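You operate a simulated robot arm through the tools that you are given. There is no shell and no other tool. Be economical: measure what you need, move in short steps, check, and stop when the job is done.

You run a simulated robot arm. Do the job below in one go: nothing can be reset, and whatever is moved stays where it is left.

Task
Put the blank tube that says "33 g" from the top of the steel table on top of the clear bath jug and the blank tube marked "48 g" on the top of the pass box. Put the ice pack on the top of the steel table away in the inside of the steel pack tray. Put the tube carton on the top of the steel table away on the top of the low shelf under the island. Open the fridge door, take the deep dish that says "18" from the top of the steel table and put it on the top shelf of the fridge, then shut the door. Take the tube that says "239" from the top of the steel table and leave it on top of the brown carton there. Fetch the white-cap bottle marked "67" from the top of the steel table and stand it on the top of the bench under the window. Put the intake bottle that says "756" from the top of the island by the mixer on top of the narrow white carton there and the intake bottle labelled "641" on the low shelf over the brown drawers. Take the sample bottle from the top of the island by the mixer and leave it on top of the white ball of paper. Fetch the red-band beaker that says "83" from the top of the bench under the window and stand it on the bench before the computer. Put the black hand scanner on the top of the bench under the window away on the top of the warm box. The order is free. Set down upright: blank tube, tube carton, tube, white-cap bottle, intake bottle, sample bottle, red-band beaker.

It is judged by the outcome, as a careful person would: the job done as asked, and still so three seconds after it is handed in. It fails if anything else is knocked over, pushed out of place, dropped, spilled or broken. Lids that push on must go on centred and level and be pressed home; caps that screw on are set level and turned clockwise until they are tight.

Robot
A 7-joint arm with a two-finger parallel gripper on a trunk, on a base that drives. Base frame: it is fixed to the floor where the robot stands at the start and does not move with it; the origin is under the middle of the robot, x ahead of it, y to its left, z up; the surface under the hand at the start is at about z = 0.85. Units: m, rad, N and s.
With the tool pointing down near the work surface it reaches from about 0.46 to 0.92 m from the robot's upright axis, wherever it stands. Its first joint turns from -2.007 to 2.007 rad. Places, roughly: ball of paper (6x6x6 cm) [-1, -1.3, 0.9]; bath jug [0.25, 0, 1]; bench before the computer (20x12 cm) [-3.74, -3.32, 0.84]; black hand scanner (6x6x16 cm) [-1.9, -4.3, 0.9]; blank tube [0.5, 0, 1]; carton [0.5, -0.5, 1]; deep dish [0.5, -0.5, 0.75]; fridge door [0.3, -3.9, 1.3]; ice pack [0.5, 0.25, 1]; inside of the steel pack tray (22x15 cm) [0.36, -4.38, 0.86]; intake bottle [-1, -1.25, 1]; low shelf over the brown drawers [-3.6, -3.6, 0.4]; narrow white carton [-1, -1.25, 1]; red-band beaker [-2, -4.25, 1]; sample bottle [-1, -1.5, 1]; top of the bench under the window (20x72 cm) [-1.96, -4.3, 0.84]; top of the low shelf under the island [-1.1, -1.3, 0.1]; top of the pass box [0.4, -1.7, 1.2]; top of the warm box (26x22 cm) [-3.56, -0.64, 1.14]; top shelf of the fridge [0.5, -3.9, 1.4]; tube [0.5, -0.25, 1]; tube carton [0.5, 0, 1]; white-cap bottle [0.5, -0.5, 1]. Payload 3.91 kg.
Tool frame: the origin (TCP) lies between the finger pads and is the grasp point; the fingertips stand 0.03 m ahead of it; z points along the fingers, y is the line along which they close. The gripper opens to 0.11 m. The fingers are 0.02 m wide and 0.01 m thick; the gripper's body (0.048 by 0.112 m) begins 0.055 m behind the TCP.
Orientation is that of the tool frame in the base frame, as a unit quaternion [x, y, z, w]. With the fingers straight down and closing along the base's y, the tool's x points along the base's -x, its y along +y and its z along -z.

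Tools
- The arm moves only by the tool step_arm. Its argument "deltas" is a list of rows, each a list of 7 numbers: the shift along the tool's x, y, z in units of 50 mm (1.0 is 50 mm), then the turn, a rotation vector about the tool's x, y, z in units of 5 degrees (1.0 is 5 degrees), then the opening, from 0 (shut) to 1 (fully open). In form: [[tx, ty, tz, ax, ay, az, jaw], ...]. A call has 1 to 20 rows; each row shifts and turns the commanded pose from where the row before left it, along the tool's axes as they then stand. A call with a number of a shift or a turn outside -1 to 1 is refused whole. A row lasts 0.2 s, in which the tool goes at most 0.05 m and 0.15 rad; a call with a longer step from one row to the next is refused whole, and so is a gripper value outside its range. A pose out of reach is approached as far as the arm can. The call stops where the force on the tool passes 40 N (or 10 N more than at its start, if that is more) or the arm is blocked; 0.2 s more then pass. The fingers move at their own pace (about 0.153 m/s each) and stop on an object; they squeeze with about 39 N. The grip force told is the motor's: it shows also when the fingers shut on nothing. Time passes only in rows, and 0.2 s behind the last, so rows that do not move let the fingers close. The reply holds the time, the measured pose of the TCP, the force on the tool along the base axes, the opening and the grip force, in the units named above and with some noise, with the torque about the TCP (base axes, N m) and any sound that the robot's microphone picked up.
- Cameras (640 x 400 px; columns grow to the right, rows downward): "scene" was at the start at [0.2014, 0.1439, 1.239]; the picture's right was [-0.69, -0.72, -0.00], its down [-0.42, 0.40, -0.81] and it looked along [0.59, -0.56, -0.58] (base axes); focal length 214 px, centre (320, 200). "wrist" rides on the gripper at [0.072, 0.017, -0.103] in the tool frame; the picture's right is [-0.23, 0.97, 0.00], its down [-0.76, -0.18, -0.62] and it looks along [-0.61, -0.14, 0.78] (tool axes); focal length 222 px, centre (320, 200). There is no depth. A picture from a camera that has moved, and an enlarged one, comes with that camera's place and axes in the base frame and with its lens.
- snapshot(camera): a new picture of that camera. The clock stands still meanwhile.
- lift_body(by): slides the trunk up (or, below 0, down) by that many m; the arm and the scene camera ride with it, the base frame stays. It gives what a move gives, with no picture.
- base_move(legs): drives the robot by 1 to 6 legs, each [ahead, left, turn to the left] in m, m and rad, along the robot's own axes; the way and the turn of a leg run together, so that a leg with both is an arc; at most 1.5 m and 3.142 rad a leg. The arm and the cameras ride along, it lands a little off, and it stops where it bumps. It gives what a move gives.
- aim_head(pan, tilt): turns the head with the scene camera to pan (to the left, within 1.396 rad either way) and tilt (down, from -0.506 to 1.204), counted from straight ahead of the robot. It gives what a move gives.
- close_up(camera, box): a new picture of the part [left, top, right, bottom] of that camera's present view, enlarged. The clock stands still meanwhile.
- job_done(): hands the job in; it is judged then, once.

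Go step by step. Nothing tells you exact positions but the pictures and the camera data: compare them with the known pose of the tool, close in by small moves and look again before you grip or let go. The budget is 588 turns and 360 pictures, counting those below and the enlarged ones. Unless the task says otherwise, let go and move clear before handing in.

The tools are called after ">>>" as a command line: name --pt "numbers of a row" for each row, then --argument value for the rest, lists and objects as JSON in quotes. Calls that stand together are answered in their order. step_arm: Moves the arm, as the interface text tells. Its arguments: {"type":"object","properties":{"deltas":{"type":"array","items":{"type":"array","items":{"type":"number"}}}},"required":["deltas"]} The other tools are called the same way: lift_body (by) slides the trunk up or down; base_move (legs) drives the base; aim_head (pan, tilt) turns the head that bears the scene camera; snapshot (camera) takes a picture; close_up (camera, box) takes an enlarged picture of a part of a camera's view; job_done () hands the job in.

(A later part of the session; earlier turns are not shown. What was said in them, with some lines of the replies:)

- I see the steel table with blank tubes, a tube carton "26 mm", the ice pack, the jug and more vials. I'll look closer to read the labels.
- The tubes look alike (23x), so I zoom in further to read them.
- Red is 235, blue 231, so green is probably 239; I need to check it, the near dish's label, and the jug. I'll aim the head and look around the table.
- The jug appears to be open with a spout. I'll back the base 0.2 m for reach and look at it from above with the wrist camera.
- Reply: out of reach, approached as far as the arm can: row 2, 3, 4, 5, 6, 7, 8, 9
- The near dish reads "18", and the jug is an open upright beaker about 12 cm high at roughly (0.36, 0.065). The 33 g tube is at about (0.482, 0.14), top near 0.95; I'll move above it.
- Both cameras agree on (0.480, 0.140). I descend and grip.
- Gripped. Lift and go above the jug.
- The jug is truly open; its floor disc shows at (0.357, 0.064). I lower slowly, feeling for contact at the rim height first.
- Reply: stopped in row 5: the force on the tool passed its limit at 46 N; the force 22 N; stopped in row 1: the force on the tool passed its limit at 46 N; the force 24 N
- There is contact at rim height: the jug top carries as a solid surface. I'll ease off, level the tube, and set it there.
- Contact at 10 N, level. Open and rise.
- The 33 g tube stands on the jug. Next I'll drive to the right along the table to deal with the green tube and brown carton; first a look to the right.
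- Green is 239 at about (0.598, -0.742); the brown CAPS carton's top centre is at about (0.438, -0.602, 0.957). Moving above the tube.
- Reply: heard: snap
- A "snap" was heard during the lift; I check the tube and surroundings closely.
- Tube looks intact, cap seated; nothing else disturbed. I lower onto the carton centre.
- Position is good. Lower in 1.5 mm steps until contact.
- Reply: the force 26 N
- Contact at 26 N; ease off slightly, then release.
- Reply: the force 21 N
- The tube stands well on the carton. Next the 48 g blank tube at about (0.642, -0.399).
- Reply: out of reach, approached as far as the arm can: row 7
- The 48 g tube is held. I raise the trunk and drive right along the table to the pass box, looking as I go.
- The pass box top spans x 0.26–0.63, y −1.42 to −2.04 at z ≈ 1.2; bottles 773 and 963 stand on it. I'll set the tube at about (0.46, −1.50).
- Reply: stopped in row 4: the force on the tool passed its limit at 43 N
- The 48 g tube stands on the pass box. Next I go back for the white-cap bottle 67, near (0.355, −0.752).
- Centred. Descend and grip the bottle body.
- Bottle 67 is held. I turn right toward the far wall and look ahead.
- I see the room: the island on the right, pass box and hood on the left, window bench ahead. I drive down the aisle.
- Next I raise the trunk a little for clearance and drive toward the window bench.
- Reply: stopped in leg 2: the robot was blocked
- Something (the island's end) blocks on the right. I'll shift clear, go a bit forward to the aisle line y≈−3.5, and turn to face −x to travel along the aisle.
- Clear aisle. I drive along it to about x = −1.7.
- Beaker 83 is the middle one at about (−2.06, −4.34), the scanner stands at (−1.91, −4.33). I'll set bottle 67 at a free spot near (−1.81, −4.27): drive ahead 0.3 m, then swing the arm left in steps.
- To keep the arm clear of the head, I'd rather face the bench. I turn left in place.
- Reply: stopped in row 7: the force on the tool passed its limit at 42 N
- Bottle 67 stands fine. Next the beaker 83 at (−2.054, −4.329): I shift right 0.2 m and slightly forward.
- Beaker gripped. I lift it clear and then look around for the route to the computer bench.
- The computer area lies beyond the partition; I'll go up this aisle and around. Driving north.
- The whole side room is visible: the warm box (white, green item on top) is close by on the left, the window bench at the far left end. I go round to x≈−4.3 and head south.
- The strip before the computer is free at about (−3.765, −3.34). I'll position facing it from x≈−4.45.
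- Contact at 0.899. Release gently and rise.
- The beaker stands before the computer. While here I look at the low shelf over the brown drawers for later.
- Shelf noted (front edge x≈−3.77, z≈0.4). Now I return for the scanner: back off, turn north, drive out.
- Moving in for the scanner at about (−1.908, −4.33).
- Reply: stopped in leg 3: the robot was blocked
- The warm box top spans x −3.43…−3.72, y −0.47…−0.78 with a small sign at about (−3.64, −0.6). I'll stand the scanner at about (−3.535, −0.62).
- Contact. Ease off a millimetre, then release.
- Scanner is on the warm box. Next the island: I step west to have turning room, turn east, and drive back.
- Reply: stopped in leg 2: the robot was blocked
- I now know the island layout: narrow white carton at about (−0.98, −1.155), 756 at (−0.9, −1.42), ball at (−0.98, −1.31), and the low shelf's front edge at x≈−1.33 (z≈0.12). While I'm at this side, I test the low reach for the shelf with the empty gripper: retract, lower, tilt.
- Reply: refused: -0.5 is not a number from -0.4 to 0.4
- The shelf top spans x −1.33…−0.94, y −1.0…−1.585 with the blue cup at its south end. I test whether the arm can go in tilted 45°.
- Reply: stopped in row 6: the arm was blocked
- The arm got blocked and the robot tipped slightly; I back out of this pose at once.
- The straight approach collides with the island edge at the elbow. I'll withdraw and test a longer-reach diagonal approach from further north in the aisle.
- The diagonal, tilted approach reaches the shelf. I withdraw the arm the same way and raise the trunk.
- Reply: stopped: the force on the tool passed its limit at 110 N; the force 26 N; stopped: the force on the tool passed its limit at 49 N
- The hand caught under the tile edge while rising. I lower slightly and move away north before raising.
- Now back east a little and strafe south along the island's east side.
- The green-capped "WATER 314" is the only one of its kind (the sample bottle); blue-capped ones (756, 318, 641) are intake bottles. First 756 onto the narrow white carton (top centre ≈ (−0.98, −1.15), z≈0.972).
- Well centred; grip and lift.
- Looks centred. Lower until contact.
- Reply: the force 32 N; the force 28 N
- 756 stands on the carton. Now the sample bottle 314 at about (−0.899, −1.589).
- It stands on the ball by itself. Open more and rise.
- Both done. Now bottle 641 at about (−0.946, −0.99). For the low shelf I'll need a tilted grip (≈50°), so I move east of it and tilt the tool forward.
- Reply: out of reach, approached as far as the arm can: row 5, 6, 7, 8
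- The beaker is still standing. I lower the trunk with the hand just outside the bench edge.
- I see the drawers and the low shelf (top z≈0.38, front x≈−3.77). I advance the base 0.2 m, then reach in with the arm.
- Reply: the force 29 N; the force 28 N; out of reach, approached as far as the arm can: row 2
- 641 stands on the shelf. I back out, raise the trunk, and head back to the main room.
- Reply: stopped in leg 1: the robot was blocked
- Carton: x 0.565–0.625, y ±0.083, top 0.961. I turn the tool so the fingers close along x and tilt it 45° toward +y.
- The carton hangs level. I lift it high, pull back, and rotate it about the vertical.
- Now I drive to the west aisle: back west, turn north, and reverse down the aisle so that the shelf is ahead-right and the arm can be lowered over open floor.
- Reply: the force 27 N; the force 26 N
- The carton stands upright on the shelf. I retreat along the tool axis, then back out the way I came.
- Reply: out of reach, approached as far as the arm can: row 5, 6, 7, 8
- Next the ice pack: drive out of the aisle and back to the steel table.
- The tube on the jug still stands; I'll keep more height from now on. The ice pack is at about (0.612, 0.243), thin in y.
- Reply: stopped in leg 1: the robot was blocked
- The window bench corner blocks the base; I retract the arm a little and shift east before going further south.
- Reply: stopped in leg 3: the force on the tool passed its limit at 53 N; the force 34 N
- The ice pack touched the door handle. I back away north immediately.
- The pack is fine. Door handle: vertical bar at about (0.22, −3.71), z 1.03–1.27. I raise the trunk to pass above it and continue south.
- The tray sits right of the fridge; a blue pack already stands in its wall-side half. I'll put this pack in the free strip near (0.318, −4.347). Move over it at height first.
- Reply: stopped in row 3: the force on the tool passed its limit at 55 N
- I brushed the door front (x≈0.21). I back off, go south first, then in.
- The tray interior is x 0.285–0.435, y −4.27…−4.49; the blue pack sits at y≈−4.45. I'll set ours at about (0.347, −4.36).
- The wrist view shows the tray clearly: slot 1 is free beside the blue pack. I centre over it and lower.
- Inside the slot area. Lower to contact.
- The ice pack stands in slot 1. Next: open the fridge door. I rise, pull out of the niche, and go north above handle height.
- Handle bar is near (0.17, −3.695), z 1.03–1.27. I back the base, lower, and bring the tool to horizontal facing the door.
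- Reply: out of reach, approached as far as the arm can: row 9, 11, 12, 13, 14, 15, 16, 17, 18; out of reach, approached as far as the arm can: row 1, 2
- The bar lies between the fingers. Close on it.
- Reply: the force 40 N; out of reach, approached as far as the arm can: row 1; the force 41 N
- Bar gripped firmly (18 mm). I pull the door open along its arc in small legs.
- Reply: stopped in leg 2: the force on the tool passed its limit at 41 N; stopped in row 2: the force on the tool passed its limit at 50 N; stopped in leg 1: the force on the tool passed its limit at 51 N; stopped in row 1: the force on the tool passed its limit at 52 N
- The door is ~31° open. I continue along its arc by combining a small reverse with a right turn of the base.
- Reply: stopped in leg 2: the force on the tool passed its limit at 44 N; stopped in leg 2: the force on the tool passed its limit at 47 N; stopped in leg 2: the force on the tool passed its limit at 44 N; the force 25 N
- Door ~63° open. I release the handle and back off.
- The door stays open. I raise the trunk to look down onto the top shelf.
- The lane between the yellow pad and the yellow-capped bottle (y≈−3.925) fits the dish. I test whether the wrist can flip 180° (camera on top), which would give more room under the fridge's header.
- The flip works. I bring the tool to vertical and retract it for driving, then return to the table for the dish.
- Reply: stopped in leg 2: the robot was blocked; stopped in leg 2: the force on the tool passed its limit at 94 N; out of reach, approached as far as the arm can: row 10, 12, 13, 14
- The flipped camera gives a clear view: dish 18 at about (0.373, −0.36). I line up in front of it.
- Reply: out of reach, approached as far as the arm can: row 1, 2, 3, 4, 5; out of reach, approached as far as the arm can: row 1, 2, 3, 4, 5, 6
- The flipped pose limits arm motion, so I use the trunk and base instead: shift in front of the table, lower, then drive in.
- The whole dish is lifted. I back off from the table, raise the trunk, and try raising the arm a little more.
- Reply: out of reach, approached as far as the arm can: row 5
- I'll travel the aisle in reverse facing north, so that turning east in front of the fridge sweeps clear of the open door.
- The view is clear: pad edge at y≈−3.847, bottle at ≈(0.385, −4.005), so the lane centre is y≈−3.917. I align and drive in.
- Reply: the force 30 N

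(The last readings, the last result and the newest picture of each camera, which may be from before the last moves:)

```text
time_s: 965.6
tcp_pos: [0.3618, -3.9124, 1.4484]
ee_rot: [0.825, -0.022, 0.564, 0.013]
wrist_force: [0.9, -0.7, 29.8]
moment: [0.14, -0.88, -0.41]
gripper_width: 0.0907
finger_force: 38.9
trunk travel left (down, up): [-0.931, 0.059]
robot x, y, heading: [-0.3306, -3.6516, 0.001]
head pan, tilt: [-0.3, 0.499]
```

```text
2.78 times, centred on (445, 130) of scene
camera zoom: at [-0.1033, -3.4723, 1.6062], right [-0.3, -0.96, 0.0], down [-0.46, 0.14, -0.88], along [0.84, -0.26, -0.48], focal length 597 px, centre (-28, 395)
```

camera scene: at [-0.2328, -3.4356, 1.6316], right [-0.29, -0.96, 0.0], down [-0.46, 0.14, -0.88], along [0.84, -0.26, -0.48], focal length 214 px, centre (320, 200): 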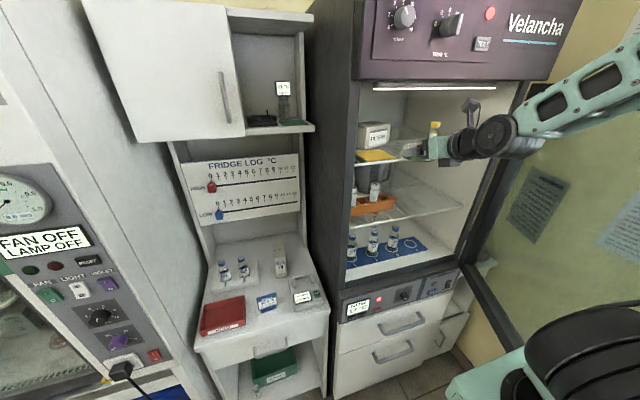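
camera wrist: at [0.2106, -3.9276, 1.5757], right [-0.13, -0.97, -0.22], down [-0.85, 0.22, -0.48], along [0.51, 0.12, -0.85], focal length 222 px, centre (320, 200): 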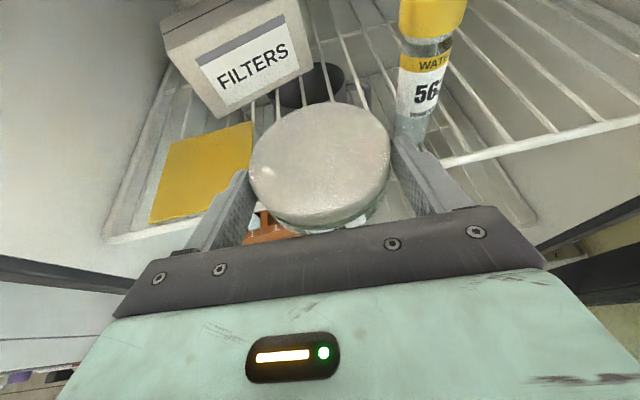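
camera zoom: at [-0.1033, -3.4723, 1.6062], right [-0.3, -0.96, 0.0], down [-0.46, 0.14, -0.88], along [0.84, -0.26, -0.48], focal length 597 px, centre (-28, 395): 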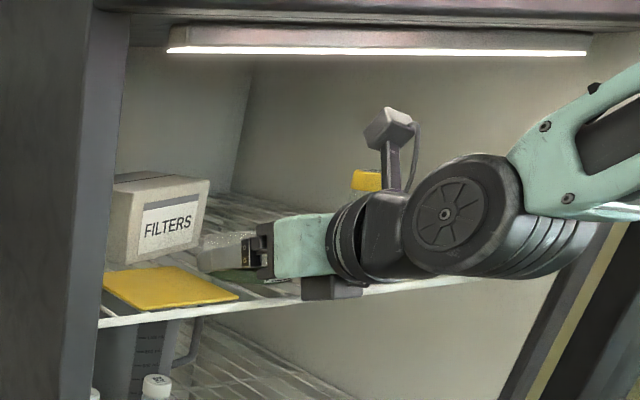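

Contact with the shelf. Ease up a hair and release.

>>> lift_body --by 0.004

>>> step_arm --pt "0 0 0 0 0 0 0.88" --pt "0 0 0 0 0 0 0.9" --pt "0 0 0 0 0 0 0.9"

>>> close_up --camera "wrist" --box '[140, 20, 540, 240]'

```text
time_s: 966.1
tcp_pos: [0.3608, -3.9118, 1.4484]
ee_rot: [0.828, -0.022, 0.56, 0.012]
wrist_force: [2.5, -1.1, 13.1]
moment: [-0.13, -1.15, -0.07]
gripper_width: 0.0904
finger_force: 39.2
trunk travel left (down, up): [-0.935, 0.055]
robot x, y, heading: [-0.3301, -3.6531, 0.001]
head pan, tilt: [-0.3, 0.499]
```

```text
time_s: 966.9
tcp_pos: [0.3609, -3.9131, 1.4464]
ee_rot: [0.828, -0.022, 0.56, 0.012]
wrist_force: [0.6, 0.2, -0.9]
moment: [0.0, -0.02, -0.01]
gripper_width: 0.0991
finger_force: 0.1
trunk travel left (down, up): [-0.935, 0.055]
robot x, y, heading: [-0.3252, -3.6501, -0.003]
head pan, tilt: [-0.3, 0.499]
```

```text
1.60 times, centred on (340, 130) of wrist
camera zoom: at [0.2908, -3.9255, 1.553], right [-0.13, -0.97, -0.22], down [-0.85, 0.22, -0.47], along [0.51, 0.12, -0.85], focal length 355 px, centre (288, 312)
```

zoom: 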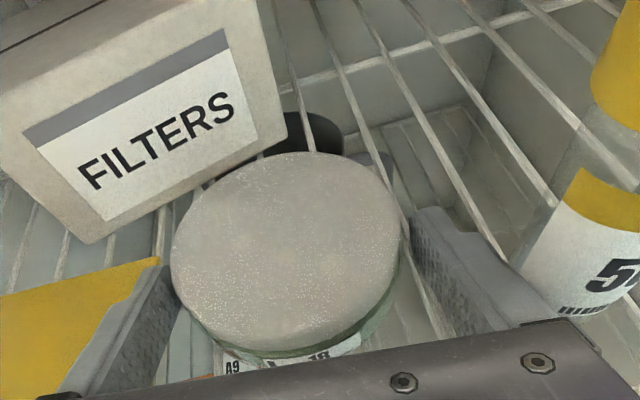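

>>> base_move --legs '[[0, 0.003, 0], [-0.04, 0, 0]]'

>>> close_up --camera "wrist" --box '[140, 20, 540, 240]'

```text
time_s: 968.1
tcp_pos: [0.3216, -3.9108, 1.447]
ee_rot: [0.828, -0.023, 0.56, 0.013]
wrist_force: [-0.5, 0.0, -0.3]
moment: [0.03, -0.02, 0.04]
gripper_width: 0.0989
finger_force: 0.0
trunk travel left (down, up): [-0.935, 0.055]
robot x, y, heading: [-0.3704, -3.6501, 0.001]
head pan, tilt: [-0.3, 0.499]
```

```text
1.60 times, centred on (340, 130) of wrist
camera zoom: at [0.2512, -3.9224, 1.5533], right [-0.13, -0.97, -0.22], down [-0.85, 0.22, -0.47], along [0.51, 0.12, -0.85], focal length 355 px, centre (288, 312)
```

zoom: 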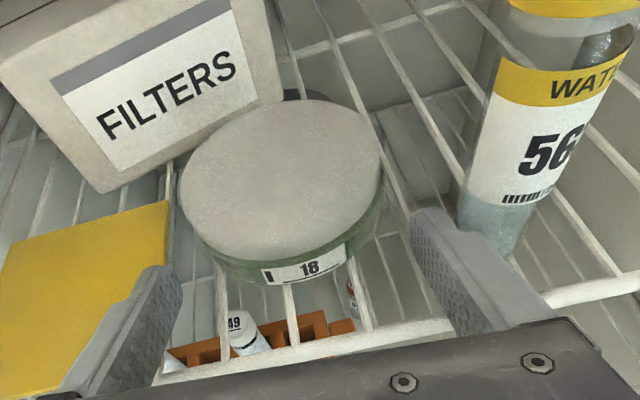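

>>> base_move --legs '[[-0.04, 0, 0]]'

>>> lift_body --by 0.03

>>> base_move --legs '[[0, 0.06, 0], [-0.3, 0, 0]]'

>>> close_up --camera "scene" --box '[320, 60, 560, 260]'

```text
time_s: 969.0
tcp_pos: [0.2833, -3.9108, 1.4461]
ee_rot: [0.828, -0.021, 0.56, 0.011]
wrist_force: [0.6, 0.4, 0.5]
moment: [0.0, 0.02, -0.01]
gripper_width: 0.0991
finger_force: 0.1
trunk travel left (down, up): [-0.935, 0.055]
robot x, y, heading: [-0.4091, -3.6477, 0.001]
head pan, tilt: [-0.3, 0.499]
```

```text
time_s: 969.7
tcp_pos: [0.2805, -3.9097, 1.4777]
ee_rot: [0.828, -0.023, 0.56, 0.013]
wrist_force: [0.5, 0.5, 0.5]
moment: [0.0, -0.03, 0.01]
gripper_width: 0.099
finger_force: 0.1
trunk travel left (down, up): [-0.965, 0.025]
robot x, y, heading: [-0.4114, -3.648, 0.0]
head pan, tilt: [-0.3, 0.499]
```

```text
time_s: 972.3
tcp_pos: [-0.0174, -3.851, 1.4769]
ee_rot: [0.828, -0.023, 0.561, 0.013]
wrist_force: [0.8, 0.6, -0.3]
moment: [-0.02, 0.0, 0.03]
gripper_width: 0.0992
finger_force: 0.1
trunk travel left (down, up): [-0.965, 0.025]
robot x, y, heading: [-0.7052, -3.5895, -0.003]
head pan, tilt: [-0.3, 0.499]
```

```text
2.00 times, centred on (440, 160) of scene
camera zoom: at [-0.4805, -3.41, 1.6396], right [-0.3, -0.95, 0.0], down [-0.46, 0.14, -0.88], along [0.84, -0.26, -0.48], focal length 429 px, centre (80, 280)
```

zoom: 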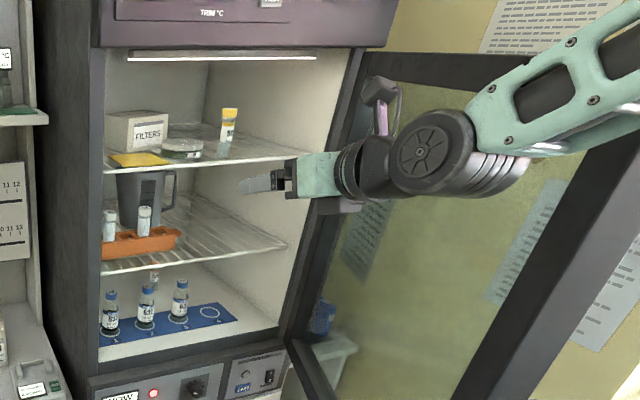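

The dish is on the top shelf. Now to shut the door: I withdraw, swing round to the outside of the door with closed fingers, and push.

>>> base_move --legs '[[-0.36, 0.03, 0], [0, 0, -0.45]]'

>>> step_arm --pt "0 0 0 0 0 0 0.3" --pt "0 0 0 0 0 0 0.0" --pt "0 0 0 0 0 0 0.0"

>>> aim_head --pan 0.0 --tilt 0.5

>>> snapshot --camera "scene"

```text
time_s: 976.0
tcp_pos: [-0.5611, -4.0924, 1.4787]
ee_rot: [0.803, -0.202, 0.544, 0.134]
wrist_force: [1.1, 0.6, -0.6]
moment: [-0.02, 0.0, -0.03]
gripper_width: 0.0989
finger_force: 0.0
trunk travel left (down, up): [-0.965, 0.025]
robot x, y, heading: [-1.0758, -3.5605, -0.437]
head pan, tilt: [-0.3, 0.499]
```

```text
time_s: 976.8
tcp_pos: [-0.5619, -4.092, 1.4768]
ee_rot: [0.804, -0.202, 0.544, 0.134]
wrist_force: [-0.4, 0.4, 0.1]
moment: [0.02, 0.05, 0.03]
gripper_width: 0.0
finger_force: 37.6
trunk travel left (down, up): [-0.965, 0.025]
robot x, y, heading: [-1.0734, -3.5657, -0.44]
head pan, tilt: [-0.3, 0.499]
```

```text
time_s: 977.6
tcp_pos: [-0.5623, -4.0912, 1.477]
ee_rot: [0.803, -0.202, 0.544, 0.134]
wrist_force: [-0.2, -0.4, 0.5]
moment: [0.02, -0.01, 0.01]
gripper_width: 0.0
finger_force: 37.8
trunk travel left (down, up): [-0.965, 0.025]
robot x, y, heading: [-1.0735, -3.5617, -0.438]
head pan, tilt: [0.0, 0.499]
```

```text
61 pictures are left
camera scene: at [-0.779, -3.4753, 1.6396], right [-0.43, -0.9, 0.0], down [-0.43, 0.2, -0.88], along [0.79, -0.37, -0.48], focal length 214 px, centre (320, 200)
```

scene: 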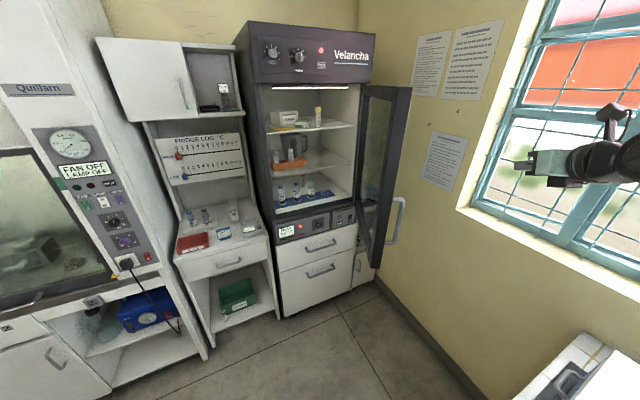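

>>> step_arm --pt "0.3 0 0.74 0 0 0 0" --pt "0.3 0 0.74 0 0 0 0" --pt "0.3 0 0.74 0 0 0 0" --pt "0.3 0 0.74 0 0 0 0" --pt "0 0 0 0 0 0 0"

>>> snapshot --camera "scene"

```text
time_s: 978.8
tcp_pos: [-0.4686, -4.1324, 1.5093]
ee_rot: [0.803, -0.202, 0.545, 0.135]
wrist_force: [0.9, 0.4, -0.4]
moment: [0.02, 0.01, 0.03]
gripper_width: 0.0
finger_force: 38.2
out of reach, approached as far as the arm can: row 2, 3, 4
trunk travel left (down, up): [-0.965, 0.025]
robot x, y, heading: [-1.073, -3.5648, -0.438]
head pan, tilt: [0.0, 0.499]
```

```text
60 pictures are left
camera scene: at [-0.779, -3.4752, 1.6396], right [-0.43, -0.9, 0.0], down [-0.43, 0.2, -0.88], along [0.79, -0.37, -0.48], focal length 214 px, centre (320, 200)
```

scene: 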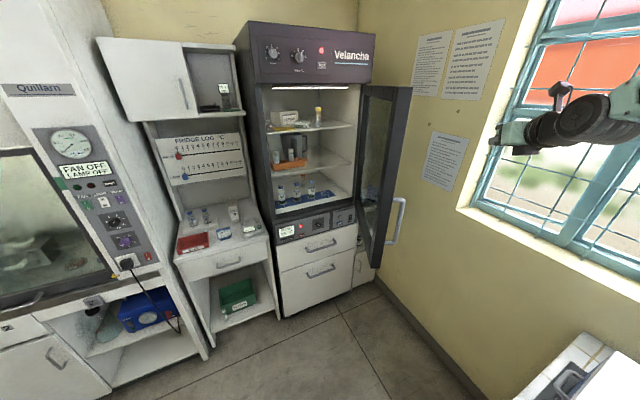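

>>> base_move --legs '[[0.13, 0, 0]]'

>>> snapshot --camera "wrist"

```text
time_s: 979.6
tcp_pos: [-0.4602, -4.1382, 1.5093]
ee_rot: [0.803, -0.204, 0.544, 0.136]
wrist_force: [-0.5, 0.2, -0.1]
moment: [0.02, 0.01, 0.01]
gripper_width: 0.0
finger_force: 37.7
trunk travel left (down, up): [-0.965, 0.025]
robot x, y, heading: [-1.0623, -3.5616, -0.444]
head pan, tilt: [0.0, 0.499]
stopped in leg 1: the robot was blocked; the commanded pose is now the measured one
```

```text
59 pictures are left
camera wrist: at [-0.5299, -4.1188, 1.6156], right [-0.54, -0.82, -0.21], down [-0.67, 0.57, -0.48], along [0.51, -0.11, -0.85], focal length 222 px, centre (320, 200)
```

wrist: 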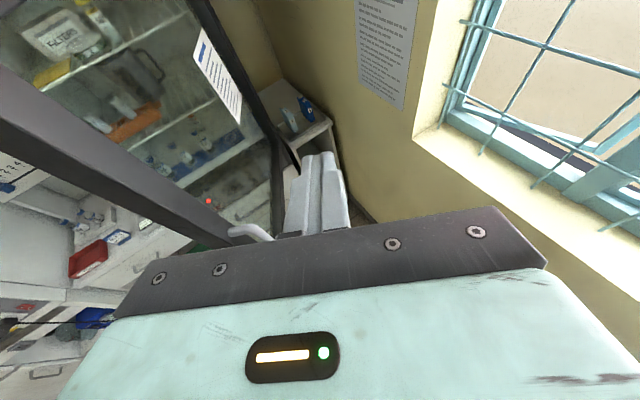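

The hand is already on the door's outer side. I push it shut with a sequence of small combined legs.

>>> base_move --legs '[[0.05, 0.05, 0.05], [0.066, 0.01, 0.035]]'

>>> base_move --legs '[[0.022, 0.032, 0.16]]'

>>> snapshot --camera "scene"

```text
time_s: 980.4
tcp_pos: [-0.4593, -4.1347, 1.5095]
ee_rot: [0.802, -0.205, 0.545, 0.137]
wrist_force: [-0.4, 0.6, -0.7]
moment: [0.04, -0.02, 0.0]
gripper_width: 0.0
finger_force: 38.2
trunk travel left (down, up): [-0.965, 0.025]
robot x, y, heading: [-1.0601, -3.5605, -0.45]
head pan, tilt: [0.0, 0.499]
stopped in leg 1: the robot was blocked; the commanded pose is now the measured one
```

```text
time_s: 981.1
tcp_pos: [-0.4575, -4.1315, 1.5099]
ee_rot: [0.802, -0.203, 0.545, 0.136]
wrist_force: [0.6, 0.4, 0.1]
moment: [0.02, 0.02, 0.04]
gripper_width: 0.0
finger_force: 37.4
trunk travel left (down, up): [-0.965, 0.025]
robot x, y, heading: [-1.0582, -3.5598, -0.442]
head pan, tilt: [0.0, 0.499]
stopped in leg 1: the robot was blocked; the commanded pose is now the measured one
```

```text
58 pictures are left
camera scene: at [-0.7661, -3.4743, 1.6396], right [-0.43, -0.9, 0.0], down [-0.43, 0.21, -0.88], along [0.79, -0.38, -0.48], focal length 214 px, centre (320, 200)
```

scene: 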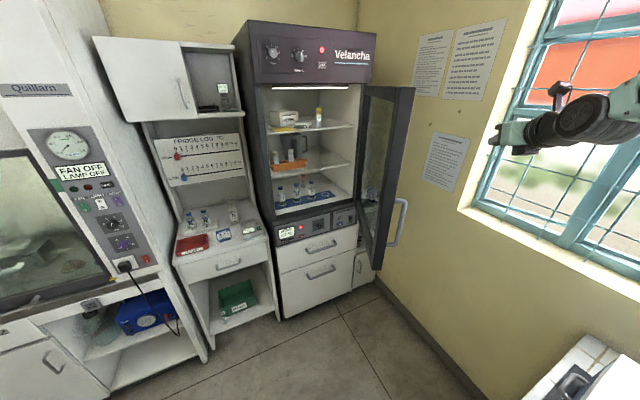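

>>> base_move --legs '[[-0.03, 0.04, 0], [0, 0, 0.1]]'

```text
time_s: 982.5
tcp_pos: [-0.4137, -4.0194, 1.5096]
ee_rot: [0.811, -0.162, 0.551, 0.108]
wrist_force: [0.2, -1.0, -0.5]
moment: [0.0, 0.01, 0.05]
gripper_width: 0.0
finger_force: 37.7
trunk travel left (down, up): [-0.965, 0.025]
robot x, y, heading: [-1.073, -3.5121, -0.344]
head pan, tilt: [0.0, 0.499]
```

>>> base_move --legs '[[0.113, 0.04, 0]]'

>>> base_move --legs '[[0.04, 0.02, 0.07], [0.02, 0.01, 0.075]]'

>>> snapshot --camera "scene"

```text
time_s: 983.8
tcp_pos: [-0.2937, -4.0196, 1.5094]
ee_rot: [0.812, -0.162, 0.551, 0.108]
wrist_force: [-0.3, -0.1, -0.2]
moment: [-0.02, 0.02, 0.01]
gripper_width: 0.0
finger_force: 37.4
trunk travel left (down, up): [-0.965, 0.025]
robot x, y, heading: [-0.9496, -3.5106, -0.342]
head pan, tilt: [0.0, 0.499]
```

```text
time_s: 984.8
tcp_pos: [-0.2175, -3.958, 1.5089]
ee_rot: [0.819, -0.127, 0.553, 0.088]
wrist_force: [-16.9, 11.9, 9.0]
moment: [-0.19, -0.42, 0.33]
gripper_width: 0.0
finger_force: 37.4
trunk travel left (down, up): [-0.965, 0.025]
robot x, y, heading: [-0.9082, -3.5076, -0.273]
head pan, tilt: [0.0, 0.499]
stopped in leg 1: the force on the tool passed its limit at 56 N (the readings are from after the stop); the commanded pose is now the measured one
```

```text
57 pictures are left
camera scene: at [-0.634, -3.3684, 1.6399], right [-0.27, -0.96, 0.0], down [-0.46, 0.13, -0.88], along [0.85, -0.24, -0.48], focal length 214 px, centre (320, 200)
```

scene: 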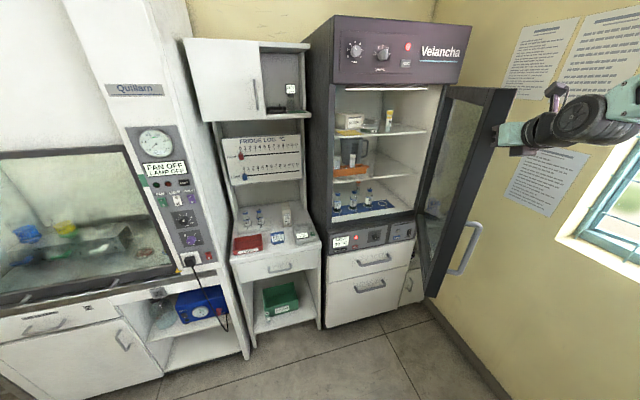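

>>> base_move --legs '[[-0.06, 0, 0], [0, 0, -0.075], [0.143, -0.012, 0]]'

>>> snapshot --camera "wrist"

```text
time_s: 987.2
tcp_pos: [-0.1804, -4.0552, 1.5068]
ee_rot: [0.814, -0.159, 0.547, 0.107]
wrist_force: [-0.5, -0.3, 0.5]
moment: [-0.02, 0.0, 0.03]
gripper_width: 0.0
finger_force: 37.9
trunk travel left (down, up): [-0.965, 0.025]
robot x, y, heading: [-0.8355, -3.5476, -0.352]
head pan, tilt: [0.0, 0.499]
```

```text
56 pictures are left
camera wrist: at [-0.2518, -4.0438, 1.614], right [-0.45, -0.87, -0.21], down [-0.73, 0.49, -0.47], along [0.51, -0.06, -0.86], focal length 222 px, centre (320, 200)
```

wrist: 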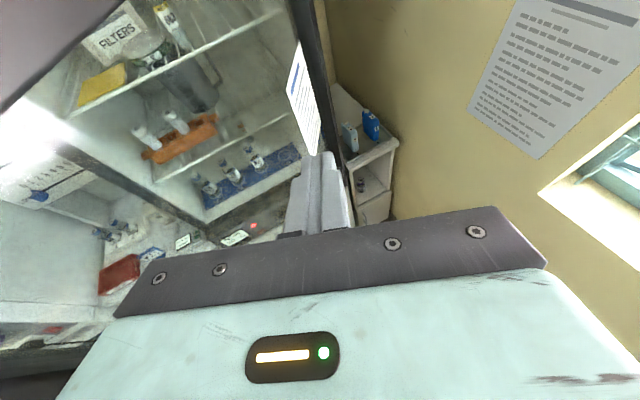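

>>> base_move --legs '[[0.032, 0.05, 0.1]]'

>>> base_move --legs '[[0.04, -0.026, 0.13]]'

>>> snapshot --camera "scene"

```text
time_s: 988.1
tcp_pos: [-0.0877, -3.9501, 1.5071]
ee_rot: [0.822, -0.119, 0.552, 0.08]
wrist_force: [-0.6, -0.5, 0.8]
moment: [0.02, 0.0, 0.05]
gripper_width: 0.0001
finger_force: 37.5
trunk travel left (down, up): [-0.965, 0.025]
robot x, y, heading: [-0.792, -3.5105, -0.251]
head pan, tilt: [0.0, 0.499]
```

```text
time_s: 989.1
tcp_pos: [-0.003, -3.8883, 1.5076]
ee_rot: [0.827, -0.066, 0.556, 0.045]
wrist_force: [-0.4, 0.0, 0.1]
moment: [0.01, 0.02, -0.01]
gripper_width: 0.0
finger_force: 37.4
trunk travel left (down, up): [-0.965, 0.025]
robot x, y, heading: [-0.7586, -3.5382, -0.12]
head pan, tilt: [0.0, 0.499]
```

```text
55 pictures are left
camera scene: at [-0.5037, -3.3683, 1.6397], right [-0.12, -0.99, 0.0], down [-0.48, 0.06, -0.88], along [0.87, -0.11, -0.48], focal length 214 px, centre (320, 200)
```

scene: 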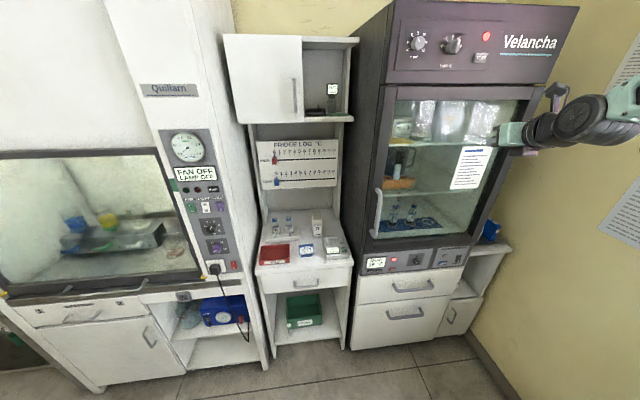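

The door swung shut. I press it gently to be sure it is fully closed.

>>> base_move --legs '[[0.12, -0.02, 0.1], [0.08, 0, 0]]'

>>> close_up --camera "scene" --box '[320, 60, 600, 300]'

```text
time_s: 991.0
tcp_pos: [0.1998, -3.8417, 1.5067]
ee_rot: [0.831, -0.025, 0.555, 0.02]
wrist_force: [-31.1, 3.0, 13.9]
moment: [0.04, -0.3, 0.18]
gripper_width: 0.0003
finger_force: 37.6
trunk travel left (down, up): [-0.965, 0.025]
robot x, y, heading: [-0.5771, -3.573, -0.021]
head pan, tilt: [0.0, 0.499]
stopped in leg 2: the force on the tool passed its limit at 90 N (the readings are from after the stop); the commanded pose is now the measured one
```

```text
1.67 times, centred on (460, 180) of scene
camera zoom: at [-0.3483, -3.373, 1.6401], right [-0.02, -1.0, 0.0], down [-0.48, 0.01, -0.88], along [0.88, -0.02, -0.48], focal length 358 px, centre (87, 233)
```

zoom: 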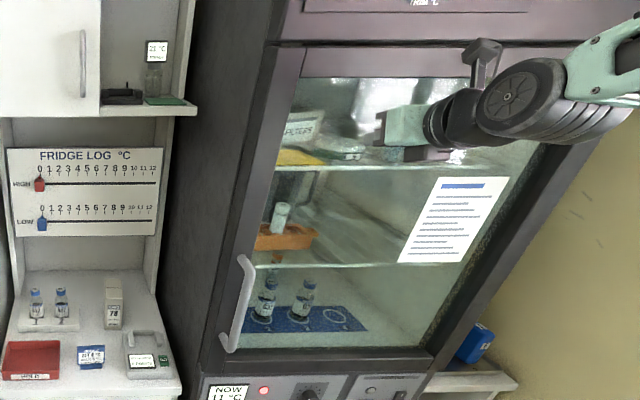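

The door is shut flush with the dish inside. I back clear and take a last look at the fridge.

>>> base_move --legs '[[-0.3, 0.05, 0.02]]'

>>> snapshot --camera "scene"

```text
time_s: 993.1
tcp_pos: [-0.0927, -3.7749, 1.5048]
ee_rot: [0.832, -0.016, 0.554, 0.013]
wrist_force: [0.0, -0.6, 0.2]
moment: [0.04, -0.02, 0.01]
gripper_width: 0.0001
finger_force: 37.8
trunk travel left (down, up): [-0.965, 0.025]
robot x, y, heading: [-0.8777, -3.521, -0.0]
head pan, tilt: [0.0, 0.499]
```

```text
53 pictures are left
camera scene: at [-0.6494, -3.3154, 1.6396], right [0.0, -1.0, 0.0], down [-0.48, 0.0, -0.88], along [0.88, 0.0, -0.48], focal length 214 px, centre (320, 200)
```

scene: 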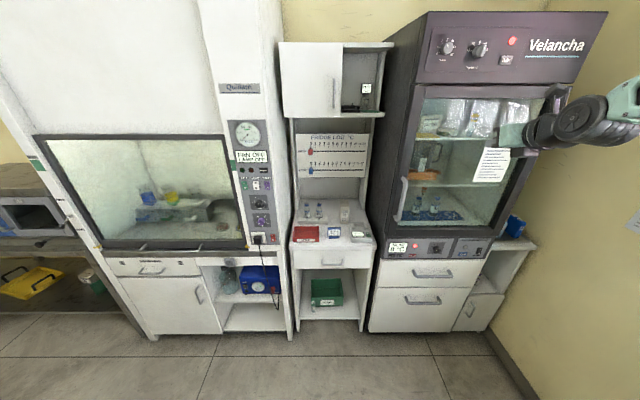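

>>> base_move --legs '[[0.15, 0.06, 0], [0, 0, 1.5]]'

>>> snapshot --camera "scene"

```text
time_s: 998.1
tcp_pos: [-0.4084, -2.6958, 1.5067]
ee_rot: [0.624, 0.551, 0.416, -0.365]
wrist_force: [0.3, 0.8, -0.3]
moment: [0.02, 0.01, -0.02]
gripper_width: 0.0
finger_force: 37.7
trunk travel left (down, up): [-0.965, 0.025]
robot x, y, heading: [-0.7327, -3.458, 1.483]
head pan, tilt: [0.0, 0.499]
```

```text
52 pictures are left
camera scene: at [-0.9161, -3.2084, 1.6396], right [1.0, -0.09, 0.0], down [-0.04, -0.48, -0.88], along [0.08, 0.87, -0.48], focal length 214 px, centre (320, 200)
```

scene: 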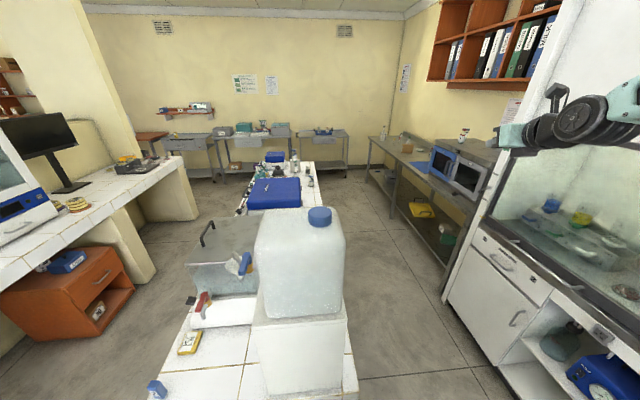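

>>> close_up --camera "scene" --box '[250, 140, 340, 200]'

>>> close_up --camera "scene" --box '[360, 110, 500, 200]'

```text
6.67 times, centred on (295, 170) of scene
camera zoom: at [-0.9161, -3.2084, 1.6396], right [1.0, -0.09, 0.0], down [-0.04, -0.48, -0.88], along [0.08, 0.87, -0.48], focal length 1430 px, centre (487, 400)
```

zoom: 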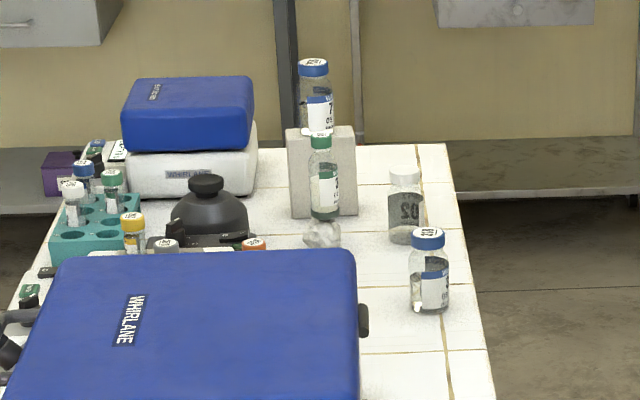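

```text
4.44 times, centred on (430, 155) of scene
camera zoom: at [-0.9161, -3.2084, 1.6396], right [1.0, -0.09, 0.0], down [-0.04, -0.48, -0.88], along [0.08, 0.87, -0.48], focal length 953 px, centre (-169, 400)
```

zoom: 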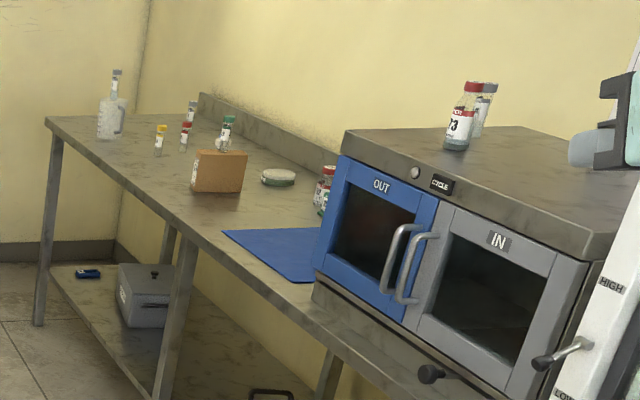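

The 314 and 756 stacks on the island and the steel-table items are still standing, and the 48 g tube is upright on the pass box. The fridge is shut and the gripper is clear, so I hand in.

>>> job_done

```text
The job is handed in.
```

I handed the job in with every item placed where you asked and the fridge door shut.

- **Sample bottle:** none of the bottles is labelled "sample". I took the green-capped "WATER 314", the only one of its kind on the island, and stood it on the ball of paper.
- **Blank tube on the jug:** the jug looks open, but its top carried weight as a solid surface. The 33 g tube stands on it at rim height.
- **Noise and knocks:** I heard a "snap" when lifting tube 239, but it looked intact. The arm or carried items bumped the fridge door and its handle, the underside of the island edge, and what I think was the edge of the fume hood beside the fridge. The base was also blocked a few times by furniture. I saw no damage and nothing out of place afterwards.
- **Fridge:** it was open for about two and a half minutes of simulated time, and its display rose from 4 °C to 11 °C.

In the last look, everything on the island, pass box and steel table was still standing. I did not go back to the other spots, but each item there was upright when I left it.
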